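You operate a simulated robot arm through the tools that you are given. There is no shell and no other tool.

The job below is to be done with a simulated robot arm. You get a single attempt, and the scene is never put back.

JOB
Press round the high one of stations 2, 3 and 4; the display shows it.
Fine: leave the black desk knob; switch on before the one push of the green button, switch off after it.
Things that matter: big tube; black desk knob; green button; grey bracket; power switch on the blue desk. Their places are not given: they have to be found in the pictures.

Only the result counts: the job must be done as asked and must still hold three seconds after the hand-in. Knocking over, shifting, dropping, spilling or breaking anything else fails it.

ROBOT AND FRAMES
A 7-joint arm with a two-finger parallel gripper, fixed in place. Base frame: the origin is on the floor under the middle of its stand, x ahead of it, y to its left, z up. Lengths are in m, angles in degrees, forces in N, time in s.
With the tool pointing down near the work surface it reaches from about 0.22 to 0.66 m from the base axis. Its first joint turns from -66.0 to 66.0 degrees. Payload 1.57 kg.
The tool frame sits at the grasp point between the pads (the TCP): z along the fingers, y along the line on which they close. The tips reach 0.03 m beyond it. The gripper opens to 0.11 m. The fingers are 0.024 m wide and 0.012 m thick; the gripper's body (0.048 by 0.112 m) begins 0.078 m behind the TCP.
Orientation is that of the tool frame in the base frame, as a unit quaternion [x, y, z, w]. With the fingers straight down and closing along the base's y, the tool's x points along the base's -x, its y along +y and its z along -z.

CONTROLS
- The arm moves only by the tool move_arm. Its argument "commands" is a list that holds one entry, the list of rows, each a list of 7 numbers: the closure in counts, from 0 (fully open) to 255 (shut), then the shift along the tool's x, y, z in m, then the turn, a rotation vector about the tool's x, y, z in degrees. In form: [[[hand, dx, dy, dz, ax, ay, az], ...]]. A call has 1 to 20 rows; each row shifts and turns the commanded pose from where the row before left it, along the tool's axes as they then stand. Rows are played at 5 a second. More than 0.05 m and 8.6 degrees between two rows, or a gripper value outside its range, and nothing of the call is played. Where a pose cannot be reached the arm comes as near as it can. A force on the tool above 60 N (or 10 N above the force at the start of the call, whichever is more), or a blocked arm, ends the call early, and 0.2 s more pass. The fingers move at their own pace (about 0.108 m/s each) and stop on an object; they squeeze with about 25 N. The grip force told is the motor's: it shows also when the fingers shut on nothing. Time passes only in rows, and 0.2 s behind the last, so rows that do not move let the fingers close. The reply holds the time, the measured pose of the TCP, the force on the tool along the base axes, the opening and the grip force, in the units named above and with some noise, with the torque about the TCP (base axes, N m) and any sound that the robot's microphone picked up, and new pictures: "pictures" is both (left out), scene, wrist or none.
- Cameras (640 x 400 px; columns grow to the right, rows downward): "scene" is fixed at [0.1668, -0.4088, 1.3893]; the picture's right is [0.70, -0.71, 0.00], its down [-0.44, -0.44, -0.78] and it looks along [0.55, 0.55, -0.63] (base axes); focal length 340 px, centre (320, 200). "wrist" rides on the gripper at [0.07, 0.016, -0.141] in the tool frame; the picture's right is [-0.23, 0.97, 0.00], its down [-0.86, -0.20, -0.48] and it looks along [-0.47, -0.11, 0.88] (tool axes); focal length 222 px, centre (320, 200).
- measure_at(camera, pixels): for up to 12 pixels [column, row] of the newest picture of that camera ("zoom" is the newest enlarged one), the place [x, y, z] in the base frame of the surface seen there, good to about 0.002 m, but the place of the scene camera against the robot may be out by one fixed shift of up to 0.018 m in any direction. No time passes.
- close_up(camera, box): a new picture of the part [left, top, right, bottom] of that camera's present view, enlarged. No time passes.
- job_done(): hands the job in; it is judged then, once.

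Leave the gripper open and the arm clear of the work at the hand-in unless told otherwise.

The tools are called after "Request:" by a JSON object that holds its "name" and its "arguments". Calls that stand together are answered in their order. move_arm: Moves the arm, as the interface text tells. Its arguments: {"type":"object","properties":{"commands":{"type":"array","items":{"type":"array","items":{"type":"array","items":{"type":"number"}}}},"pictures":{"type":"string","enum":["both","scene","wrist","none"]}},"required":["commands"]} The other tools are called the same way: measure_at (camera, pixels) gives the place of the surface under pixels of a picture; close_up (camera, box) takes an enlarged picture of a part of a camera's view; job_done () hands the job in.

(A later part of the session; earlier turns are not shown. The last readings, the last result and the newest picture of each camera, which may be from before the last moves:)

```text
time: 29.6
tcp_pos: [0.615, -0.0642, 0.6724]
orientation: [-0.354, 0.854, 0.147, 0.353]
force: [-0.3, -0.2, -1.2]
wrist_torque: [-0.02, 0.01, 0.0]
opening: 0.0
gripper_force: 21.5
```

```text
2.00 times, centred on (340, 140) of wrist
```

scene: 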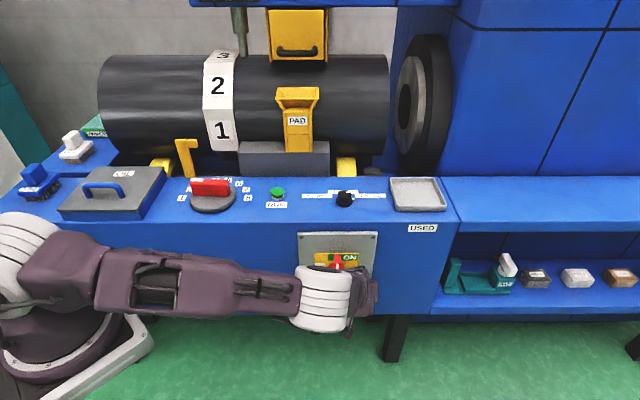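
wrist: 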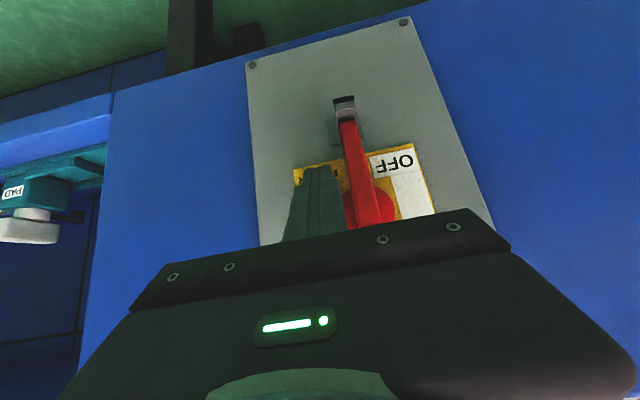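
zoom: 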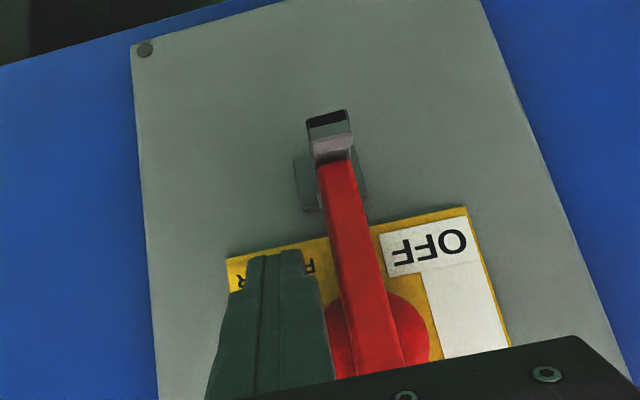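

The bar is nearly vertical and its lower end lines up with the bracket. I'll push the last ~15° left with small steps.

Request:
{"name": "move_arm", "arguments": {"commands": [[[255, 0.0013, 0.0057, 0.0013, 0, 0, 0], [255, 0.0013, 0.0057, 0.0013, 0, 0, 0], [255, 0, 0, 0, 0, 0, 0]]]}}

Request:
{"name": "close_up", "arguments": {"camera": "wrist", "box": [240, 40, 440, 240]}}

Request:
{"name": "close_up", "arguments": {"camera": "scene", "box": [280, 220, 400, 300]}}

```text
time: 30.4
tcp_pos: [0.6093, -0.0587, 0.6692]
orientation: [-0.352, 0.854, 0.143, 0.355]
force: [19.9, -9.1, 2.4]
wrist_torque: [0.14, 0.31, -0.19]
opening: 0.0
gripper_force: 21.3
```

scene: 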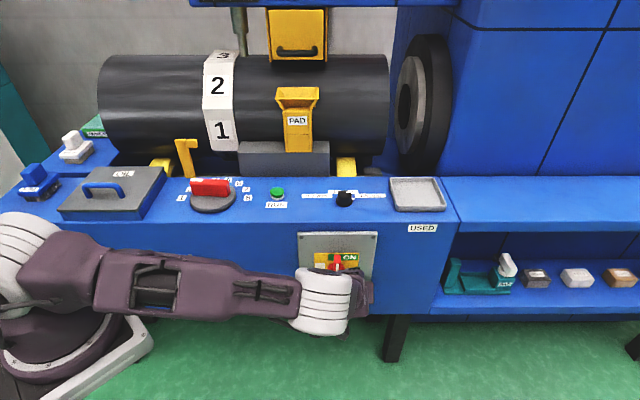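
wrist: 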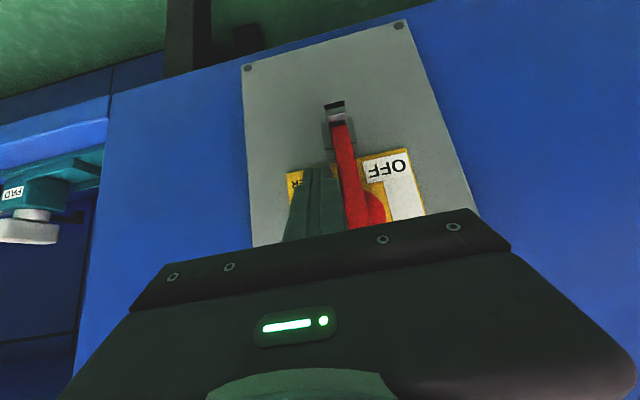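

```text
2.00 times, centred on (340, 140) of wrist
```

zoom: 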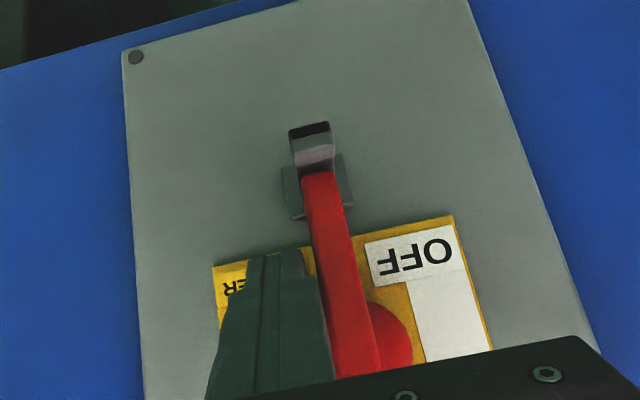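

```text
5.00 times, centred on (340, 260) of scene
```

zoom: 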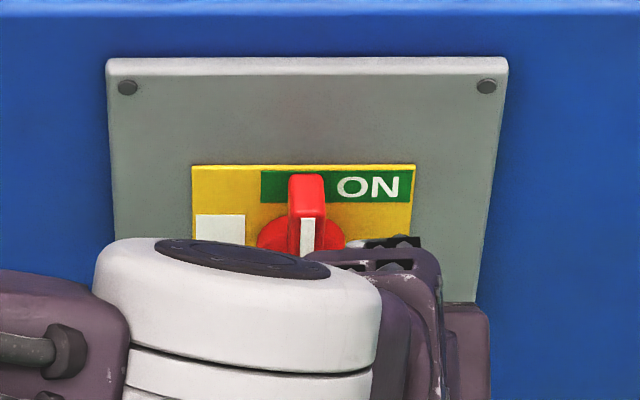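

The bar is vertical with its white mark up at ON, and the ~20 N reaction shows the end stop. I'll back off to the right, then retreat from the desk and rise to look at the display.

Request:
{"name": "move_arm", "arguments": {"commands": [[[255, 0, -0.012, 0, 0, 0, 0], [255, 0, -0.012, 0, 0, 0, 0], [255, 0.03, 0, -0.03, 0, 0, 0], [255, 0.03, 0, -0.03, 0, 0, 0], [255, -0.033, 0, -0.033, 0, 0, 0], [255, -0.033, 0, -0.033, 0, 0, 0], [255, -0.033, 0, -0.033, 0, 0, 0], [255, -0.033, 0, -0.033, 0, 0, 0], [255, -0.033, 0, -0.033, 0, 0, 0], [255, -0.033, 0, -0.033, 0, 0, 0], [255, -0.033, 0, -0.033, 0, 0, 0], [255, 0, 0, 0, 0, 0, 0]]]}}

Request:
{"name": "close_up", "arguments": {"camera": "scene", "box": [280, 220, 400, 320]}}

```text
time: 33.0
tcp_pos: [0.5646, -0.1312, 0.9982]
orientation: [-0.354, 0.853, 0.148, 0.353]
force: [0.0, 0.8, 0.8]
wrist_torque: [-0.03, 0.0, -0.01]
opening: 0.0
gripper_force: 21.6
```

scene: 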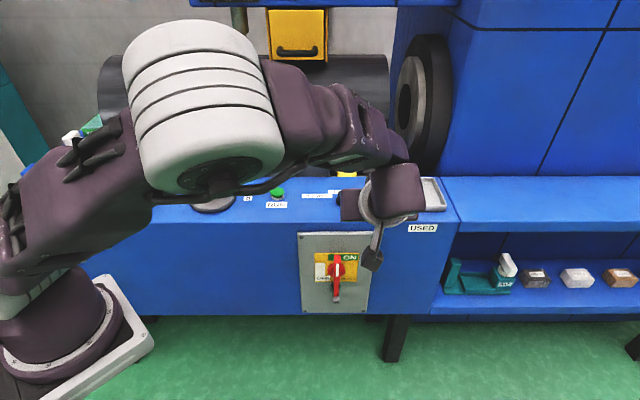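
wrist: 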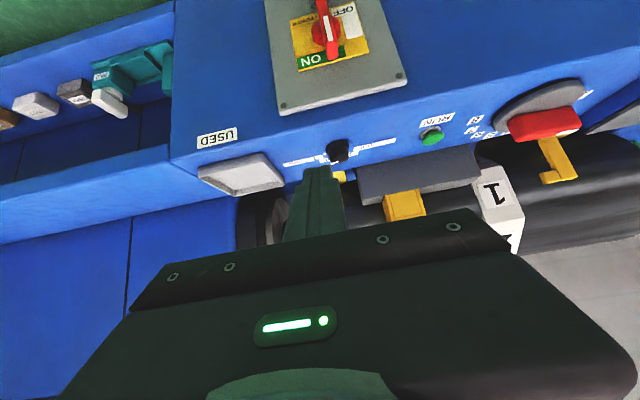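

```text
4.00 times, centred on (340, 270) of scene
```

zoom: 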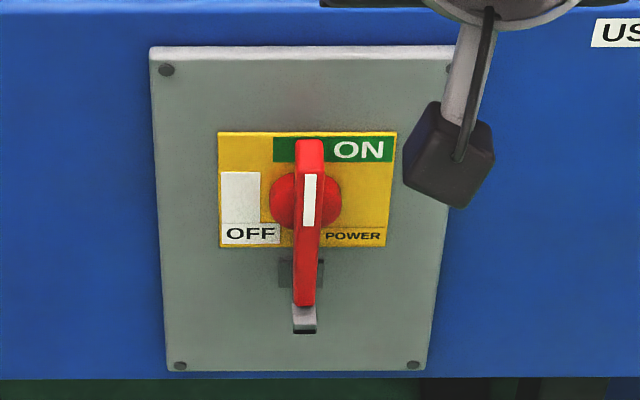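

The switch is ON with its mark up. Now I'll rise to z≈1.45, open the fingers and tilt up to read the display panel.

Request:
{"name": "move_arm", "arguments": {"commands": [[[255, -0.032, 0.008, -0.032, 0, 0, 0], [255, -0.032, 0.008, -0.032, 0, 0, 0], [0, -0.032, 0.008, -0.032, 0, 0, 0], [0, -0.032, 0.008, -0.032, 0, 0, 0], [0, -0.032, 0.008, -0.032, 0, 0, 0], [0, -0.032, 0.008, -0.032, 0, 0, 0], [0, -0.032, 0.008, -0.032, 0, 0, 0], [0, -0.032, 0.008, -0.032, 0, 0, 0], [0, -0.032, 0.008, -0.032, 0, 0, 0], [0, -0.032, 0.008, -0.032, 0, 0, 0], [0, 0, 0, 0, 0, -8, 0], [0, 0, 0, 0, 0, -8, 0], [0, 0, 0, 0, 0, -8, 0], [0, 0, 0, 0, 0, -8, 0], [0, 0, 0, 0, 0, 0, 0]]]}}

Request:
{"name": "close_up", "arguments": {"camera": "wrist", "box": [180, 60, 440, 220]}}

```text
time: 36.2
tcp_pos: [0.5128, -0.0805, 1.415]
orientation: [-0.299, 0.723, 0.239, 0.576]
force: [-0.4, -0.2, -0.7]
wrist_torque: [-0.01, 0.01, 0.0]
opening: 0.1101
gripper_force: 0.1
out of reach, approached as far as the arm can: row 10
```

scene: 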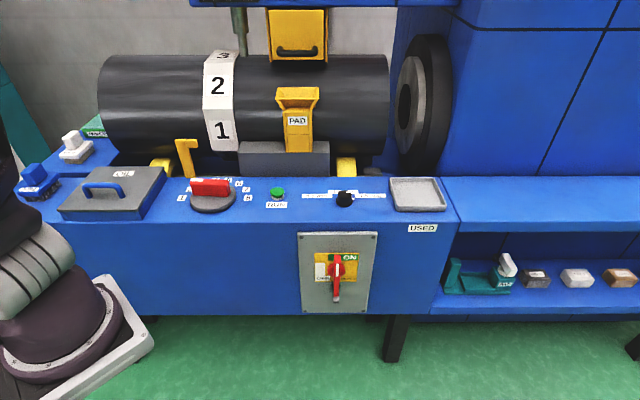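
wrist: 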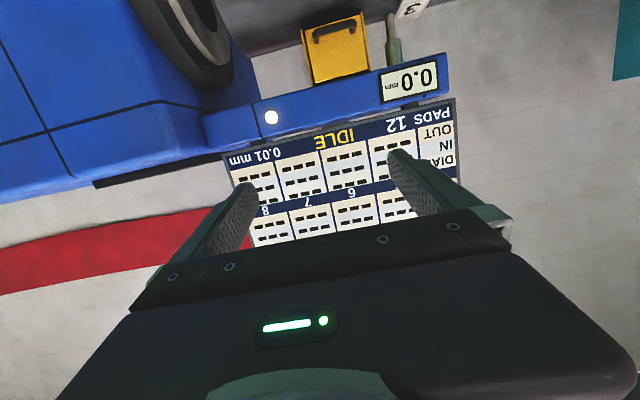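

```text
2.46 times, centred on (310, 140) of wrist
```

zoom: 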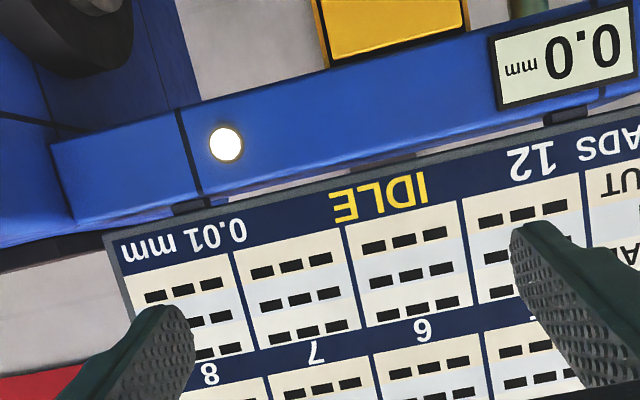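

The power lamp is lit, but the visible cells are still "---". I'll rise further to see the stations 1–4 block above.

Request:
{"name": "move_arm", "arguments": {"commands": [[[0, -0.039, -0.02, -0.008, 0, 0, 0], [0, -0.039, -0.02, -0.008, 0, 0, 0], [0, -0.039, -0.02, -0.008, 0, 0, 0], [0, 0, 0, 0, 0, 0, 0]]]}}

Request:
{"name": "close_up", "arguments": {"camera": "wrist", "box": [200, 40, 460, 240]}}

```text
time: 37.2
tcp_pos: [0.537, -0.1035, 1.5089]
orientation: [-0.298, 0.724, 0.238, 0.575]
force: [0.5, -0.2, -0.4]
wrist_torque: [0.05, 0.0, -0.02]
opening: 0.1099
gripper_force: 0.0
out of reach, approached as far as the arm can: row 3
```

scene: 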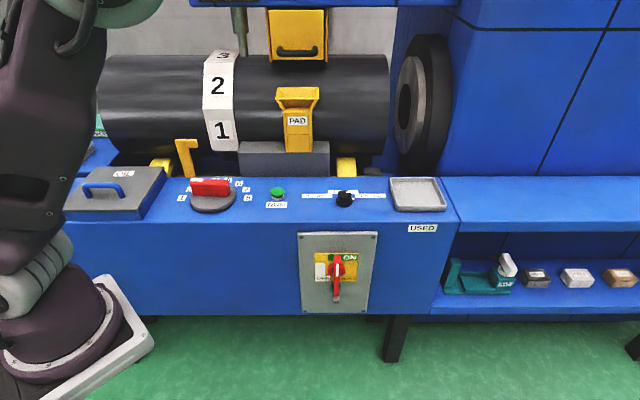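
wrist: 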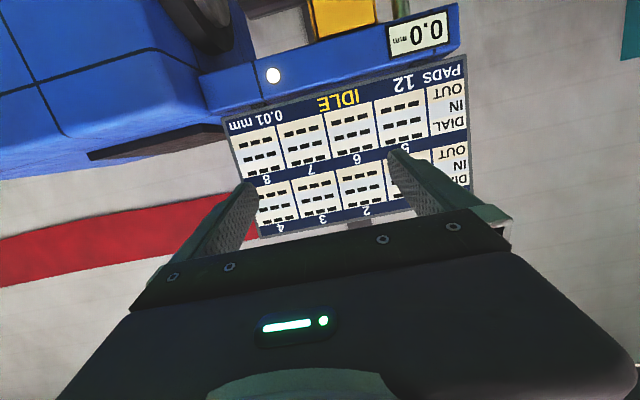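

```text
2.00 times, centred on (330, 140) of wrist
```

zoom: 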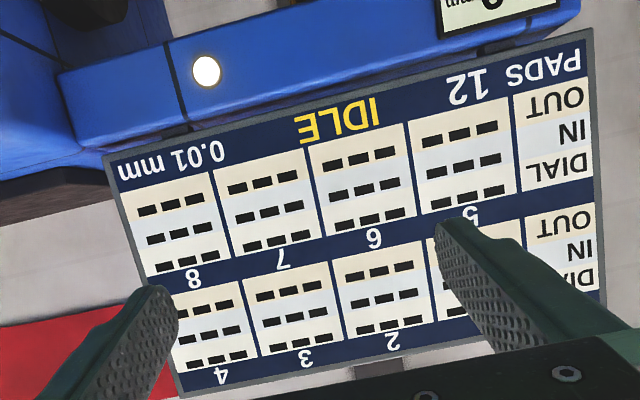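

All cells are empty ("---"), including stations 1–4, with power on and the selector at 1. The dial readings probably fill in as the selector steps the tube, so I'll go and inspect the red selector from above: down, partly untilt, then left.

Request:
{"name": "move_arm", "arguments": {"commands": [[[0, 0.0417, 0, 0.0096, 0, 0, 0], [0, 0.0417, 0, 0.0096, 0, 0, 0], [0, 0.0417, 0, 0.0096, 0, 0, 0], [0, 0.0417, 0, 0.0096, 0, 0, 0], [0, 0.0417, 0, 0.0096, 0, 0, 0], [0, 0, 0, 0, 0, 8, 0], [0, 0, 0, 0, 0, 8, 0], [0, 0, 0, 0, 0, 8, 0], [0, 0, 0, 0, 0, 8, 0], [0, 0, 0.045, 0.02, 0, 0, 0], [0, 0, 0.045, 0.02, 0, 0, 0], [0, 0, 0.045, 0.02, 0, 0, 0], [0, 0, 0.045, 0.02, 0, 0, 0], [0, 0, 0.045, 0.02, 0, 0, 0], [0, 0, 0.045, 0.02, 0, 0, 0], [0, 0, 0.045, 0.02, 0, 0, 0], [0, 0, 0, 0, 0, 0, 0]]]}}

```text
time: 40.8
tcp_pos: [0.3822, 0.1883, 1.1954]
orientation: [-0.353, 0.854, 0.147, 0.353]
force: [-0.4, 0.7, -0.2]
wrist_torque: [0.01, -0.02, 0.01]
opening: 0.1102
gripper_force: 0.0
```

scene: 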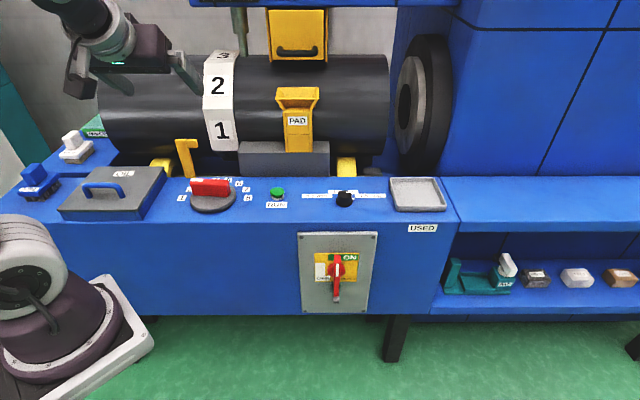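
wrist: 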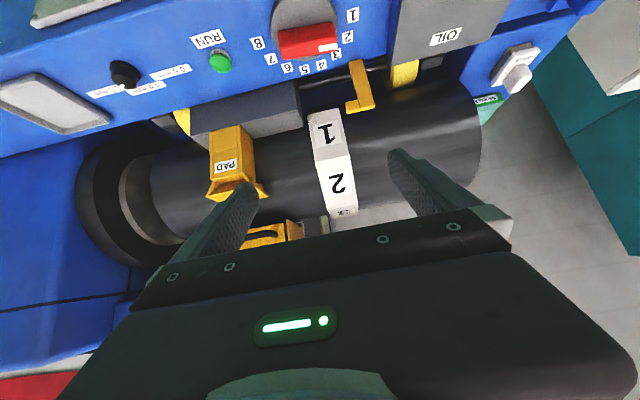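

Good. I'll untilt to straight down here and measure the selector precisely.

Request:
{"name": "move_arm", "arguments": {"commands": [[[0, 0, 0, 0, 0, 8, 0], [0, 0, 0, 0, 0, 8, 0], [0, 0, 0, 0, 0, 8, 0], [0, 0, 0, 0, 0, 8, 0], [0, 0, 0, 0, 0, 8, 0], [0, 0, 0, 0, 0, 5, 0], [0, 0, 0, 0.05, 0, 0, 0], [0, 0, 0, 0.04, 0, 0, 0], [0, 0, 0, 0, 0, 0, 0]]]}}

Request:
{"name": "close_up", "arguments": {"camera": "wrist", "box": [240, 80, 440, 220]}}

```text
time: 42.8
tcp_pos: [0.3833, 0.1862, 1.1058]
orientation: [-0.383, 0.924, 0.0, 0.0]
force: [-0.2, -0.5, -0.5]
wrist_torque: [0.01, 0.0, -0.02]
opening: 0.1099
gripper_force: 0.0
```

scene: 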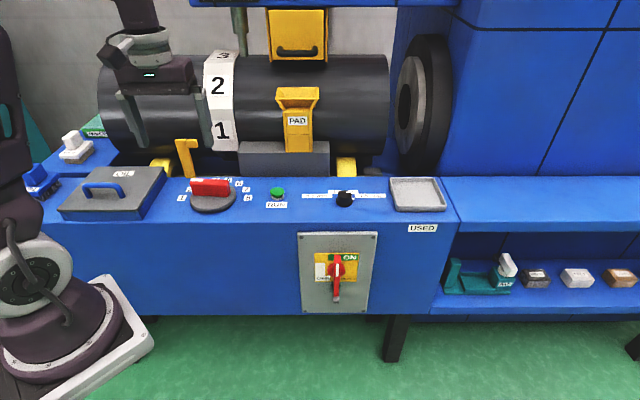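
wrist: 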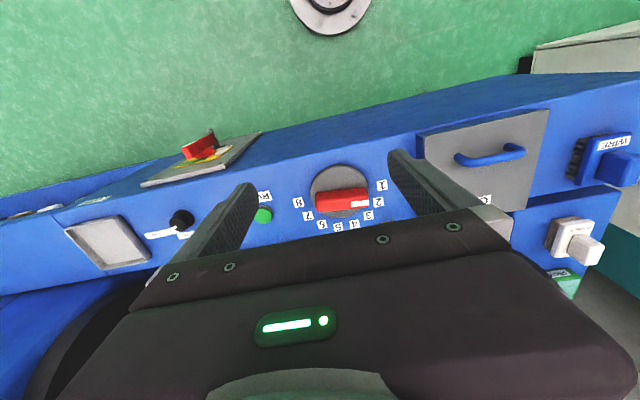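

```text
2.86 times, centred on (340, 150) of wrist
```

zoom: 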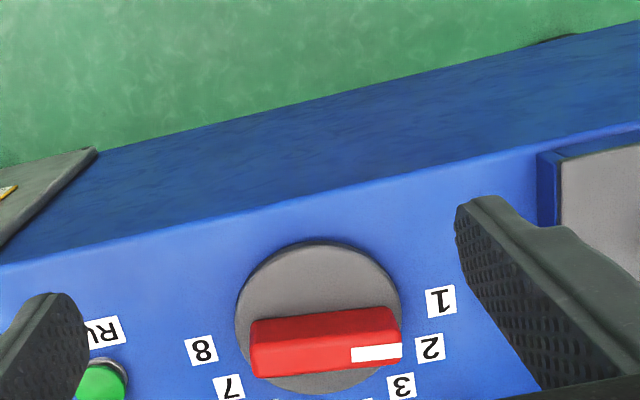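

Now I'll measure the handle, the disc and the number labels.

Request:
{"name": "measure_at", "arguments": {"camera": "wrist", "pixels": [[319, 207], [366, 203], [342, 205], [312, 192], [366, 187], [339, 168], [382, 185], [298, 202], [379, 201], [369, 215], [308, 215], [342, 195]]}}

Request:
{"name": "measure_at", "arguments": {"camera": "wrist", "pixels": [[323, 225], [339, 227], [355, 224], [263, 214], [182, 219], [362, 202], [355, 203], [320, 190], [318, 211], [368, 205], [362, 190], [343, 210]]}}

```text
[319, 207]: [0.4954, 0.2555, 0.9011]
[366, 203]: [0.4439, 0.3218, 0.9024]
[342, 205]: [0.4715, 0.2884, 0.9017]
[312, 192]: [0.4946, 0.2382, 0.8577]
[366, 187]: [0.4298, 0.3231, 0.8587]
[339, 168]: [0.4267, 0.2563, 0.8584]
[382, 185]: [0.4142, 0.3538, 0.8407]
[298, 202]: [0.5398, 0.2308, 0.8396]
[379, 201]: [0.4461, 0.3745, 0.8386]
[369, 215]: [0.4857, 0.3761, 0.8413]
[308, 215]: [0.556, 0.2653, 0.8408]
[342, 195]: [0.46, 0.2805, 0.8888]
```

```text
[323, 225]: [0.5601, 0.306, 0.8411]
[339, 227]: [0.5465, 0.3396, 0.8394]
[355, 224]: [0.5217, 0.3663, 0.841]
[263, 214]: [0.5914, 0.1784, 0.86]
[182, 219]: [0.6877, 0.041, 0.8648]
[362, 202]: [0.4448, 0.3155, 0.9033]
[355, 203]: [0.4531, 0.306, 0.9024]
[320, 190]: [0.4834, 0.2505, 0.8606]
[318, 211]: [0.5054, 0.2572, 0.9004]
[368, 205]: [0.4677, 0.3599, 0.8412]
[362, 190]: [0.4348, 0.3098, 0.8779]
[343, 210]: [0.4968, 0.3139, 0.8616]
```

The label circle centre is about (0.4755, 0.2905), with station 1 at about 134° and steps of about 25° clockwise (seen from above). The handle top is at z≈0.902. To grip the handle I need the closing axis along [0.7,0.7], so I'll test in free air whether the tool can yaw +90°, in smaller steps first.

Request:
{"name": "move_arm", "arguments": {"commands": [[[0, 0, 0, 0, 0, 0, -8], [0, 0, 0, 0, 0, 0, -8], [0, 0, 0, 0, 0, 0, -8], [0, 0, 0, 0, 0, 0, -8], [0, 0, 0, 0, 0, 0, -8], [0, 0, 0, 0, 0, 0, -8]]]}}

```text
time: 44.2
tcp_pos: [0.3825, 0.1897, 1.106]
orientation: [0.726, -0.688, -0.001, 0.001]
force: [-0.3, 0.0, -0.4]
wrist_torque: [0.0, 0.01, 0.01]
opening: 0.1099
gripper_force: 0.0
```

scene: 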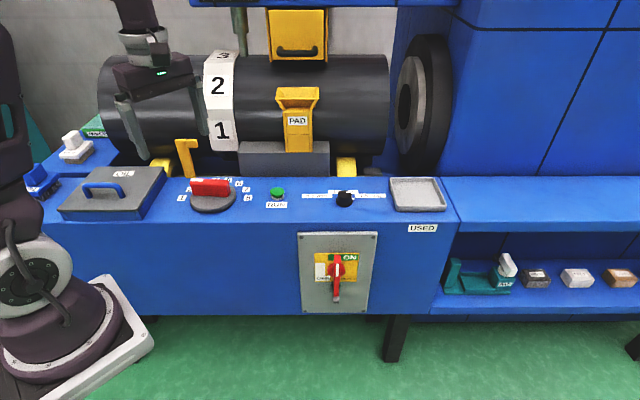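
wrist: 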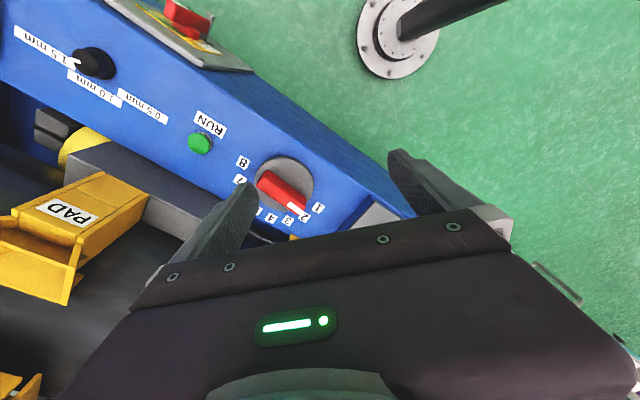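

That was fine (yaw ≈93°). Continuing to 135°.

Request:
{"name": "move_arm", "arguments": {"commands": [[[0, 0, 0, 0, 0, 0, -7], [0, 0, 0, 0, 0, 0, -7], [0, 0, 0, 0, 0, 0, -7], [0, 0, 0, 0, 0, 0, -7], [0, 0, 0, 0, 0, 0, -7], [0, 0, 0, 0, 0, 0, -7]]]}}

```text
time: 45.6
tcp_pos: [0.3816, 0.1881, 1.1064]
orientation: [0.925, -0.381, 0.0, -0.001]
force: [0.4, 0.3, 0.9]
wrist_torque: [0.02, -0.02, 0.04]
opening: 0.1099
gripper_force: 0.1
```

scene: 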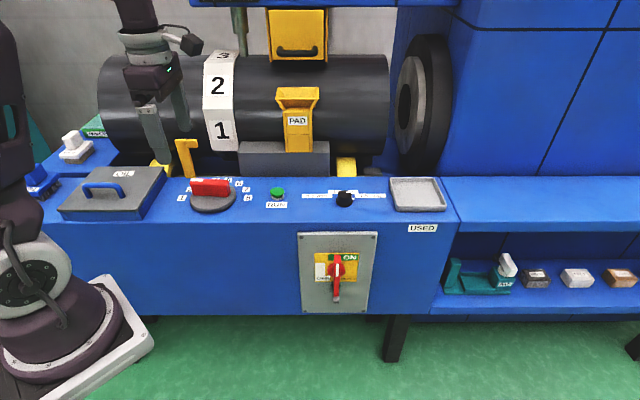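
wrist: 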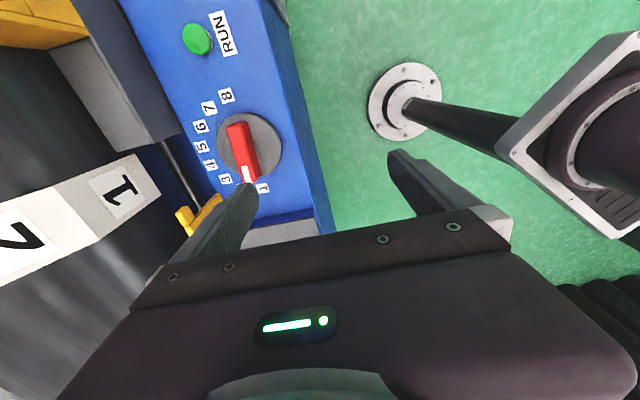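

Reachable. Yaw is now 135°, and the selector is at (242,150) in the wrist picture. I'll enlarge and measure the handle.

Request:
{"name": "close_up", "arguments": {"camera": "wrist", "box": [180, 80, 300, 200]}}

Request:
{"name": "measure_at", "arguments": {"camera": "wrist", "pixels": [[229, 128], [247, 126], [240, 180], [256, 177], [238, 127], [247, 178], [252, 148], [262, 188], [227, 96], [277, 135], [251, 112], [226, 180]]}}

```text
3.33 times, centred on (240, 140) of wrist
```

zoom: 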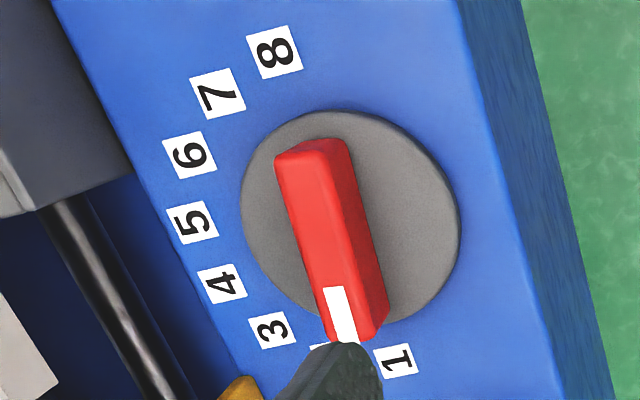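

```text
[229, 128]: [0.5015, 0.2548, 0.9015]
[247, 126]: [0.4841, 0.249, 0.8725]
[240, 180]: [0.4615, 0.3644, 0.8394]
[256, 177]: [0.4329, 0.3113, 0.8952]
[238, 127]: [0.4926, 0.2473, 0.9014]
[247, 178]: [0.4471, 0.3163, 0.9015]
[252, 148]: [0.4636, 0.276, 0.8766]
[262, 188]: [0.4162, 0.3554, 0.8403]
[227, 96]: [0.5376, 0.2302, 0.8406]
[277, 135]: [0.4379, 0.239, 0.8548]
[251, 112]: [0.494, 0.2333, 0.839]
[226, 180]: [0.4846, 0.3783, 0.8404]
```

I'll take a larger close-up of the handle and measure points along its top edges to get its exact angle.

Request:
{"name": "close_up", "arguments": {"camera": "wrist", "box": [215, 115, 275, 185]}}

Request:
{"name": "measure_at", "arguments": {"camera": "wrist", "pixels": [[232, 140], [236, 153], [240, 166], [241, 140], [244, 153], [248, 166], [237, 140], [240, 153], [244, 166], [231, 130], [250, 176], [246, 180]]}}

```text
5.71 times, centred on (245, 150) of wrist
```

zoom: 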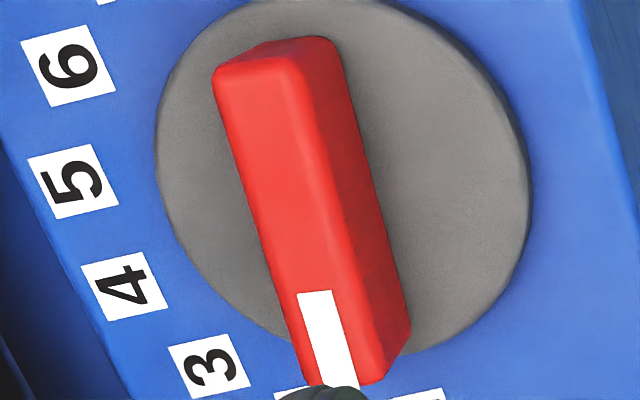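

```text
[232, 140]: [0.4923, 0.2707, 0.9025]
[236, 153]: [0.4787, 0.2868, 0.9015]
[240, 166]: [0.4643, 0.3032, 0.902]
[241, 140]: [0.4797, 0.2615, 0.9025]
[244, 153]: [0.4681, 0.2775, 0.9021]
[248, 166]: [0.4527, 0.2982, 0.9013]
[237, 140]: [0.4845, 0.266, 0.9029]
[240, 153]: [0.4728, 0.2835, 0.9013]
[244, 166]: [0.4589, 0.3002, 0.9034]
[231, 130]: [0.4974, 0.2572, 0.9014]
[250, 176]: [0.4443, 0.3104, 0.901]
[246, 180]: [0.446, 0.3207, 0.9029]
```

The handle's centreline is at about 128.5°, its middle about (0.471, 0.287), its top at z≈0.902, its width about 0.02 and its length about 0.087. I'll move over it with a 0.06 opening, turn the closing axis perpendicular to it, and come down to z≈0.95 for a check.

Request:
{"name": "move_arm", "arguments": {"commands": [[[116, -0.0022, -0.0444, 0, 0, 0, 0], [116, -0.0022, -0.0444, 0, 0, 0, 0], [116, -0.0022, -0.0444, 0, 0, 0, 0], [116, 0, 0, 0, 0, 0, 6.5], [116, 0, 0, 0.039, 0, 0, 0], [116, 0, 0, 0.039, 0, 0, 0], [116, 0, 0, 0.039, 0, 0, 0], [116, 0, 0, 0.039, 0, 0, 0], [116, 0, 0, 0, 0, 0, 0]]]}}

Request:
{"name": "close_up", "arguments": {"camera": "scene", "box": [150, 120, 270, 220]}}

```text
time: 47.6
tcp_pos: [0.4699, 0.2892, 0.9494]
orientation: [0.901, -0.434, -0.001, 0.0]
force: [0.0, 0.2, 0.3]
wrist_torque: [0.01, -0.01, -0.01]
opening: 0.0598
gripper_force: 0.0
```

scene: 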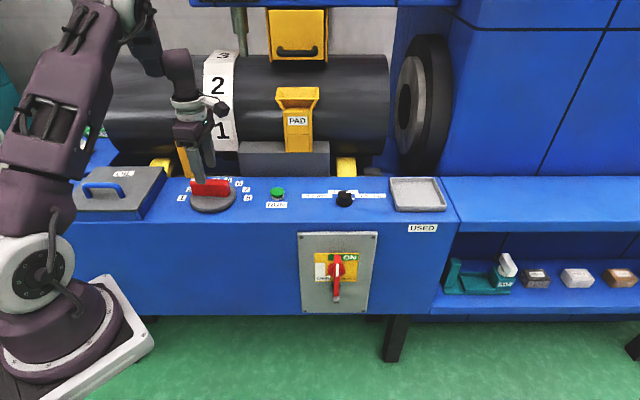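
wrist: 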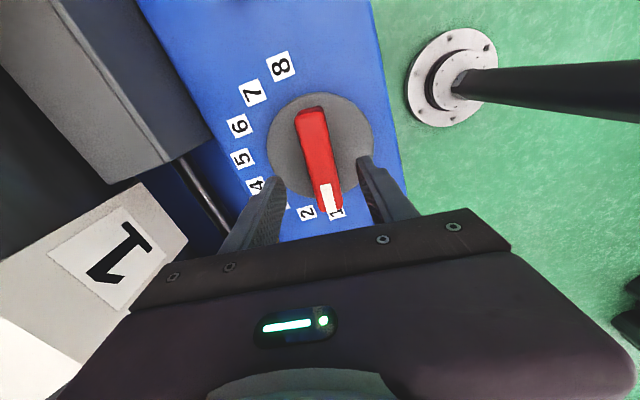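

```text
4.00 times, centred on (210, 170) of scene
```

zoom: 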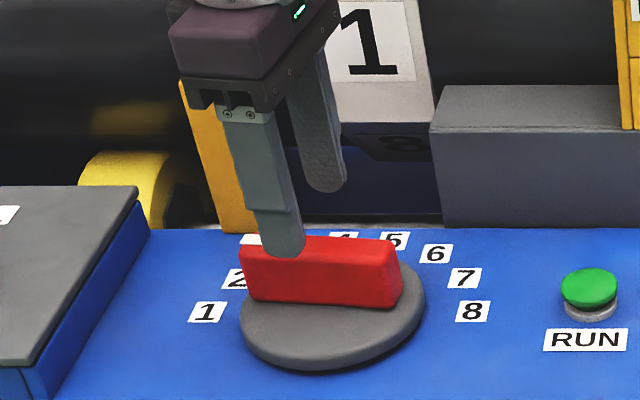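

The open fingers straddle the handle, which points at 1. I'll lower to z≈0.897 (tips about 1 cm above the disc) and close on it.

Request:
{"name": "move_arm", "arguments": {"commands": [[[116, 0, 0, 0.026, 0, 0, 0], [116, 0, 0, 0.026, 0, 0, 0], [116, 0, 0, 0, 0, 0, 0], [255, 0, 0, 0, 0, 0, 0], [255, 0, 0, 0, 0, 0, 0], [255, 0, 0, 0, 0, 0, 0]]]}}

```text
time: 49.0
tcp_pos: [0.4707, 0.2873, 0.8958]
orientation: [0.901, -0.434, -0.002, 0.003]
force: [-29.9, -19.5, 4.4]
wrist_torque: [-0.15, -1.14, -0.1]
opening: 0.0262
gripper_force: 36.9
```

scene: 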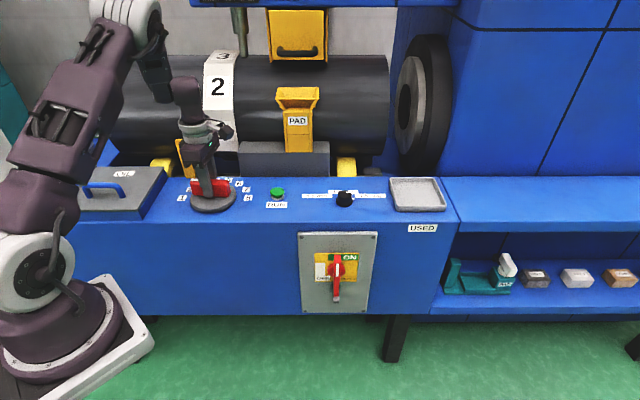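
wrist: 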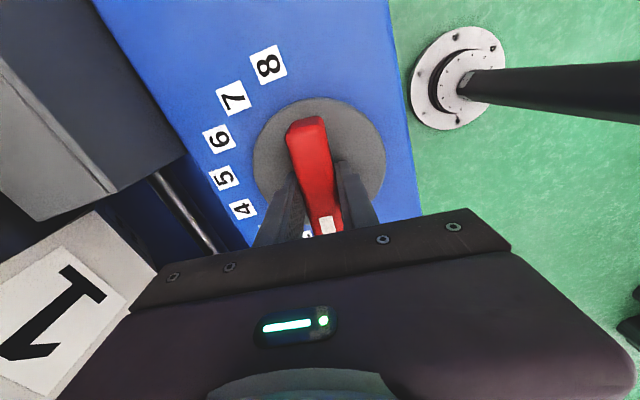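

The fingers hold the handle (opening 0.026), but a ~35 N sideways force shows the handle is centred slightly toward the robot. I'll shift the tool a few mm along +y (tool) to relieve it.

Request:
{"name": "move_arm", "arguments": {"commands": [[[255, 0, 0.002, 0, 0, 0, 0], [255, 0, 0, 0, 0, 0, 0]]], "pictures": "none"}}

```text
time: 49.6
tcp_pos: [0.4689, 0.2872, 0.8964]
orientation: [0.901, -0.434, -0.001, 0.001]
force: [-10.8, -3.5, -32.8]
wrist_torque: [0.6, -0.6, -0.03]
opening: 0.0256
gripper_force: 36.8
```

The lateral force is down to ~11 N, but there is now a downward pull of 33 N on the tool. I'll ease the tool down by about 1 mm and a touch more along y.

Request:
{"name": "move_arm", "arguments": {"commands": [[[255, 0, 0.0005, 0.001, 0, 0, 0], [255, 0, 0, 0, 0, 0, 0]]], "pictures": "none"}}

```text
time: 50.2
tcp_pos: [0.4688, 0.2867, 0.896]
orientation: [0.901, -0.433, -0.001, 0.0]
force: [-10.4, 1.3, -27.9]
wrist_torque: [0.52, 0.19, -0.05]
opening: 0.026
gripper_force: 37.1
```

I'll re-grip (open slightly, then close) to release the stress now that the tool is better centred.

Request:
{"name": "move_arm", "arguments": {"commands": [[[150, 0, 0, 0, 0, 0, 0], [150, 0, 0, 0, 0, 0, 0], [255, 0, 0, 0, 0, 0, 0], [255, 0, 0, 0, 0, 0, 0], [255, 0, 0, 0, 0, 0, 0]]], "pictures": "none"}}

```text
time: 51.4
tcp_pos: [0.4693, 0.2872, 0.8969]
orientation: [0.9, -0.435, 0.0, -0.001]
force: [0.2, -1.6, 13.6]
wrist_torque: [-0.53, 0.13, 0.05]
opening: 0.026
gripper_force: 36.8
```

The forces are now small. I'll turn the handle clockwise from 1 to 2, about 25°, in 5° steps about the tool axis.

Request:
{"name": "move_arm", "arguments": {"commands": [[[255, 0, 0, 0, 0, 0, 5], [255, 0, 0, 0, 0, 0, 5], [255, 0, 0, 0, 0, 0, 5], [255, 0, 0, 0, 0, 0, 5], [255, 0, 0, 0, 0, 0, 5], [255, 0, 0, 0, 0, 0, 0]]]}}

Request:
{"name": "close_up", "arguments": {"camera": "wrist", "box": [200, 40, 420, 240]}}

Request:
{"name": "close_up", "arguments": {"camera": "scene", "box": [150, 0, 310, 220]}}

```text
time: 52.8
tcp_pos: [0.4707, 0.2875, 0.8985]
orientation: [0.785, -0.62, -0.001, -0.001]
force: [16.4, 2.2, 3.4]
wrist_torque: [0.78, 0.13, -0.06]
opening: 0.0259
gripper_force: 36.6
```

scene: 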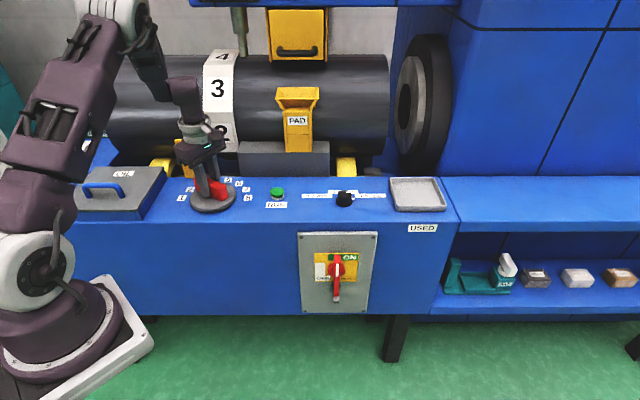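
wrist: 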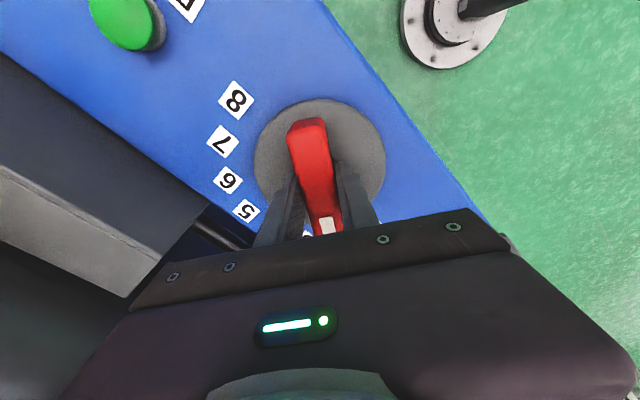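

```text
2.00 times, centred on (310, 140) of wrist
```

zoom: 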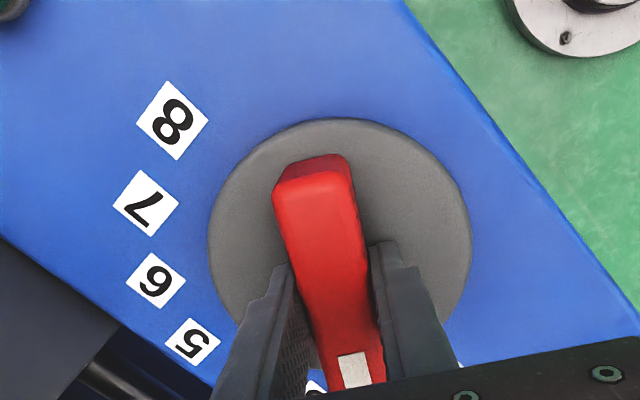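

```text
1.82 times, centred on (230, 110) of scene
```

zoom: 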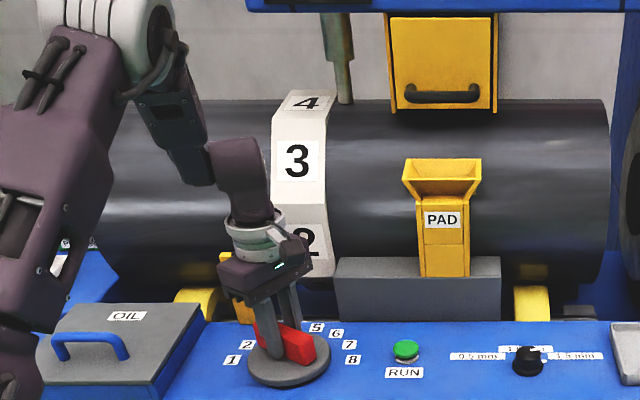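

The tube turned: the ring now shows 2 where 1 was. I'll check whether the small readout is visible at the top of the scene picture.

Request:
{"name": "close_up", "arguments": {"camera": "scene", "box": [185, 0, 265, 40]}}

```text
8.00 times, centred on (225, 20) of scene
```

zoom: 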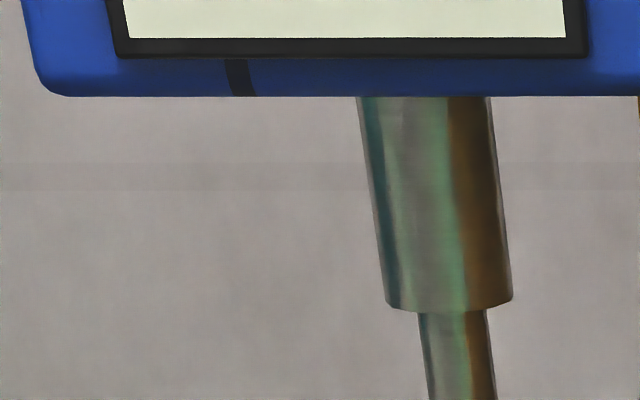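

Close-ups are widened to the picture's shape and can reach beyond the frame, so I'll try a box that extends above the scene picture to read the display from here.

Request:
{"name": "close_up", "arguments": {"camera": "scene", "box": [0, 0, 640, 2]}}

Request:
{"name": "close_up", "arguments": {"camera": "scene", "box": [150, -200, 450, 0]}}

```text
1.00 times, centred on (320, 1) of scene (not enlarged: the box is as wide or as high as the picture)
```

zoom: 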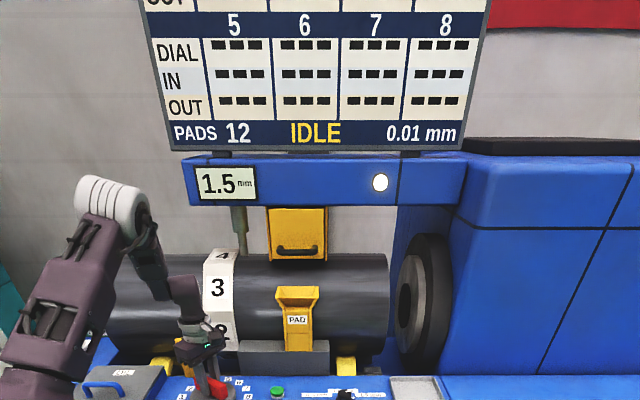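

```text
refused: -200 is not a number from 0 to 400
```

From here the small readout is legible: it now reads 1.5 mm with the selector at 2 (it was 0.0 at 1). I'll enlarge the readout to confirm, then turn on to 3.

Request:
{"name": "close_up", "arguments": {"camera": "scene", "box": [160, 0, 300, 2]}}

Request:
{"name": "close_up", "arguments": {"camera": "scene", "box": [170, 170, 250, 220]}}

```text
4.57 times, centred on (230, 1) of scene
```

zoom: 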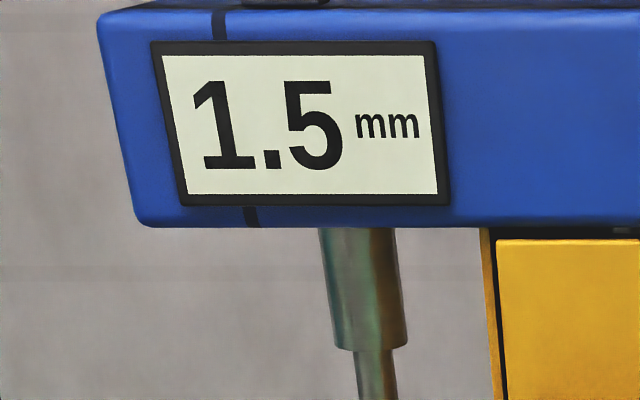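

```text
8.00 times, centred on (210, 195) of scene
```

zoom: 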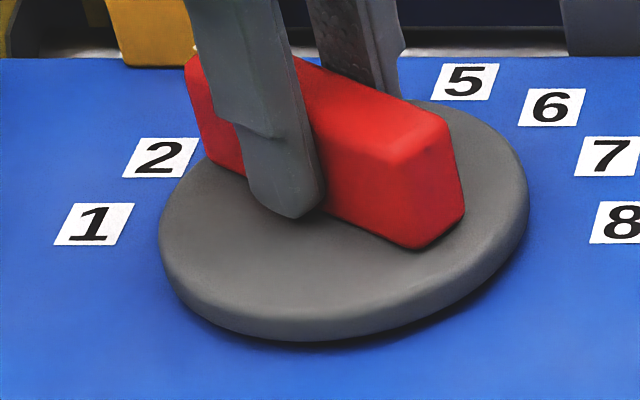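

Reading at station 2: 1.5 mm. Turning on by another 25° to 3.

Request:
{"name": "move_arm", "arguments": {"commands": [[[255, 0, 0, 0, 0, 0, 5], [255, 0, 0, 0, 0, 0, 5], [255, 0, 0, 0, 0, 0, 5], [255, 0, 0, 0, 0, 0, 5], [255, 0, 0, 0, 0, 0, 5], [255, 0, 0, 0, 0, 0, 0]]]}}

Request:
{"name": "close_up", "arguments": {"camera": "scene", "box": [160, 0, 300, 2]}}

Request:
{"name": "close_up", "arguments": {"camera": "scene", "box": [170, 170, 250, 220]}}

Request:
{"name": "close_up", "arguments": {"camera": "scene", "box": [0, 0, 640, 2]}}

```text
time: 54.2
tcp_pos: [0.47, 0.286, 0.8976]
orientation: [-0.632, 0.775, 0.0, 0.002]
force: [27.9, 0.9, 13.8]
wrist_torque: [0.48, -0.08, -0.1]
opening: 0.0257
gripper_force: 37.9
```

scene: 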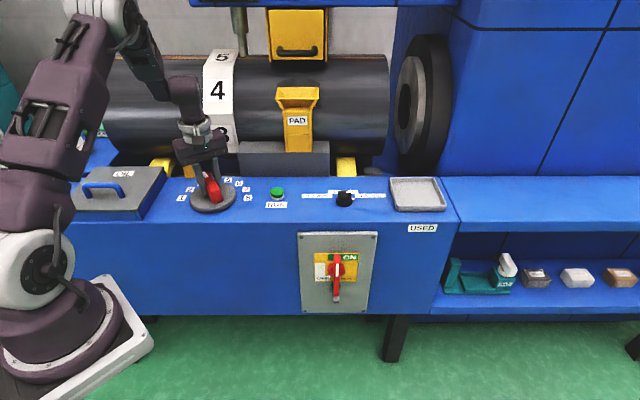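
wrist: 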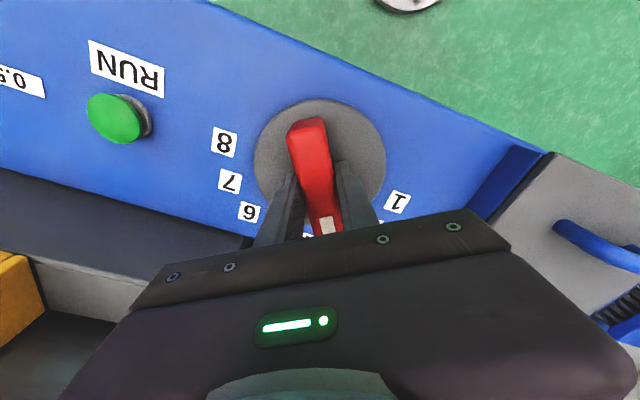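

```text
4.57 times, centred on (230, 1) of scene
```

zoom: 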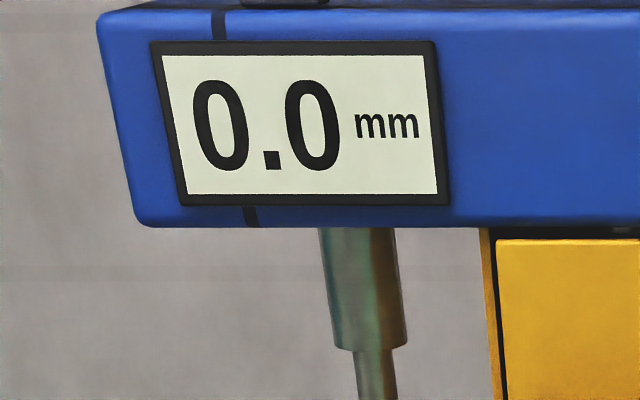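

```text
8.00 times, centred on (210, 195) of scene
```

zoom: 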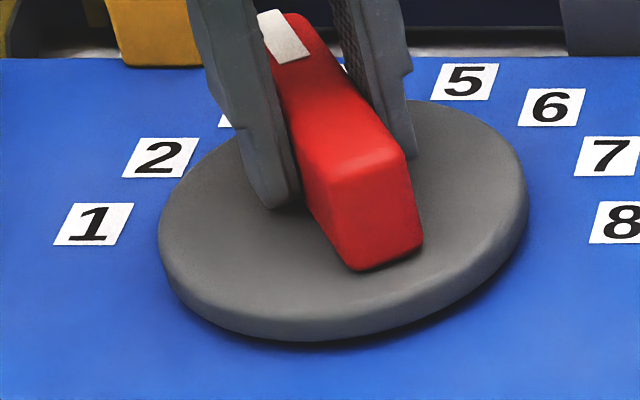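

```text
1.00 times, centred on (320, 1) of scene (not enlarged: the box is as wide or as high as the picture)
```

zoom: 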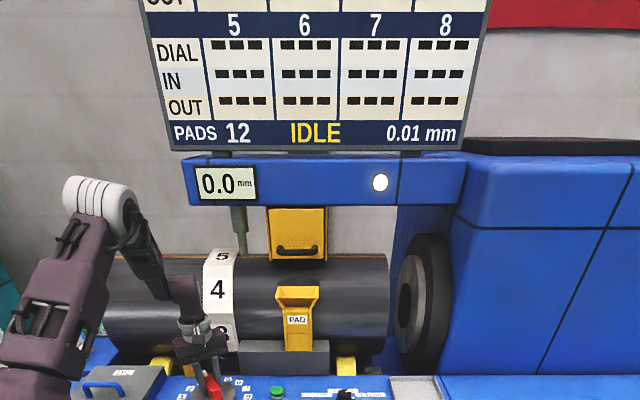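

Station 3 reads 0.0 mm. Turning another 25° to 4.

Request:
{"name": "move_arm", "arguments": {"commands": [[[255, 0, 0, 0, 0, 0, 5], [255, 0, 0, 0, 0, 0, 5], [255, 0, 0, 0, 0, 0, 5], [255, 0, 0, 0, 0, 0, 5], [255, 0, 0, 0, 0, 0, 5], [255, 0, 0, 0, 0, 0, 0]]]}}

Request:
{"name": "close_up", "arguments": {"camera": "scene", "box": [160, 0, 300, 2]}}

Request:
{"name": "close_up", "arguments": {"camera": "scene", "box": [170, 170, 250, 220]}}

Request:
{"name": "close_up", "arguments": {"camera": "scene", "box": [160, 0, 400, 140]}}

```text
time: 55.6
tcp_pos: [0.4706, 0.2854, 0.897]
orientation: [-0.451, 0.893, 0.001, 0.001]
force: [25.8, 4.8, 15.6]
wrist_torque: [0.17, -0.34, -0.04]
opening: 0.0259
gripper_force: 36.8
```

scene: 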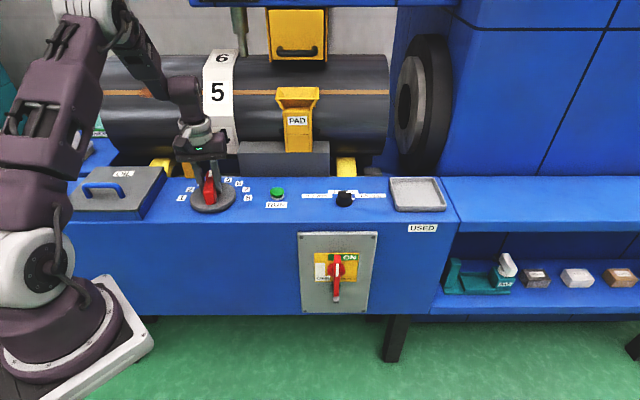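
wrist: 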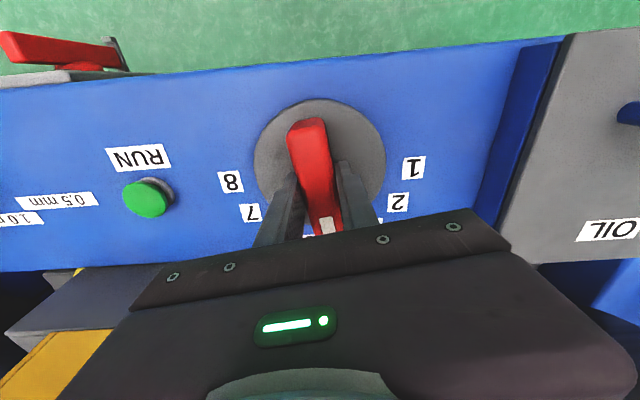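

```text
4.57 times, centred on (230, 1) of scene
```

zoom: 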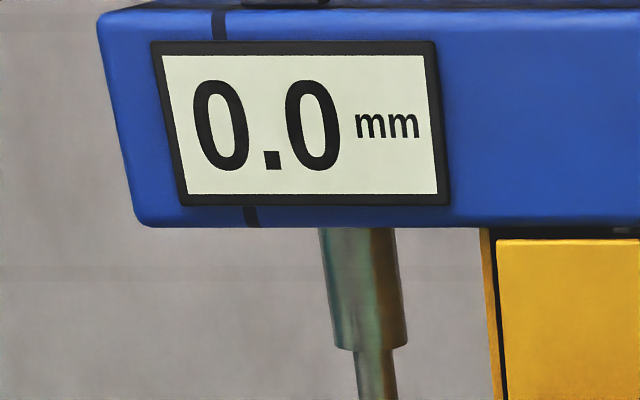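

```text
8.00 times, centred on (210, 195) of scene
```

zoom: 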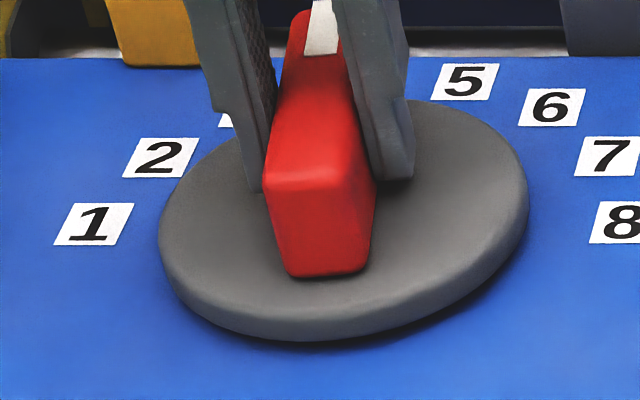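

```text
2.67 times, centred on (280, 70) of scene
```

zoom: 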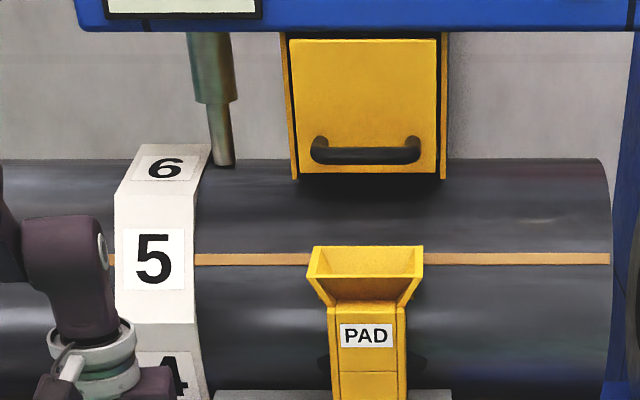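

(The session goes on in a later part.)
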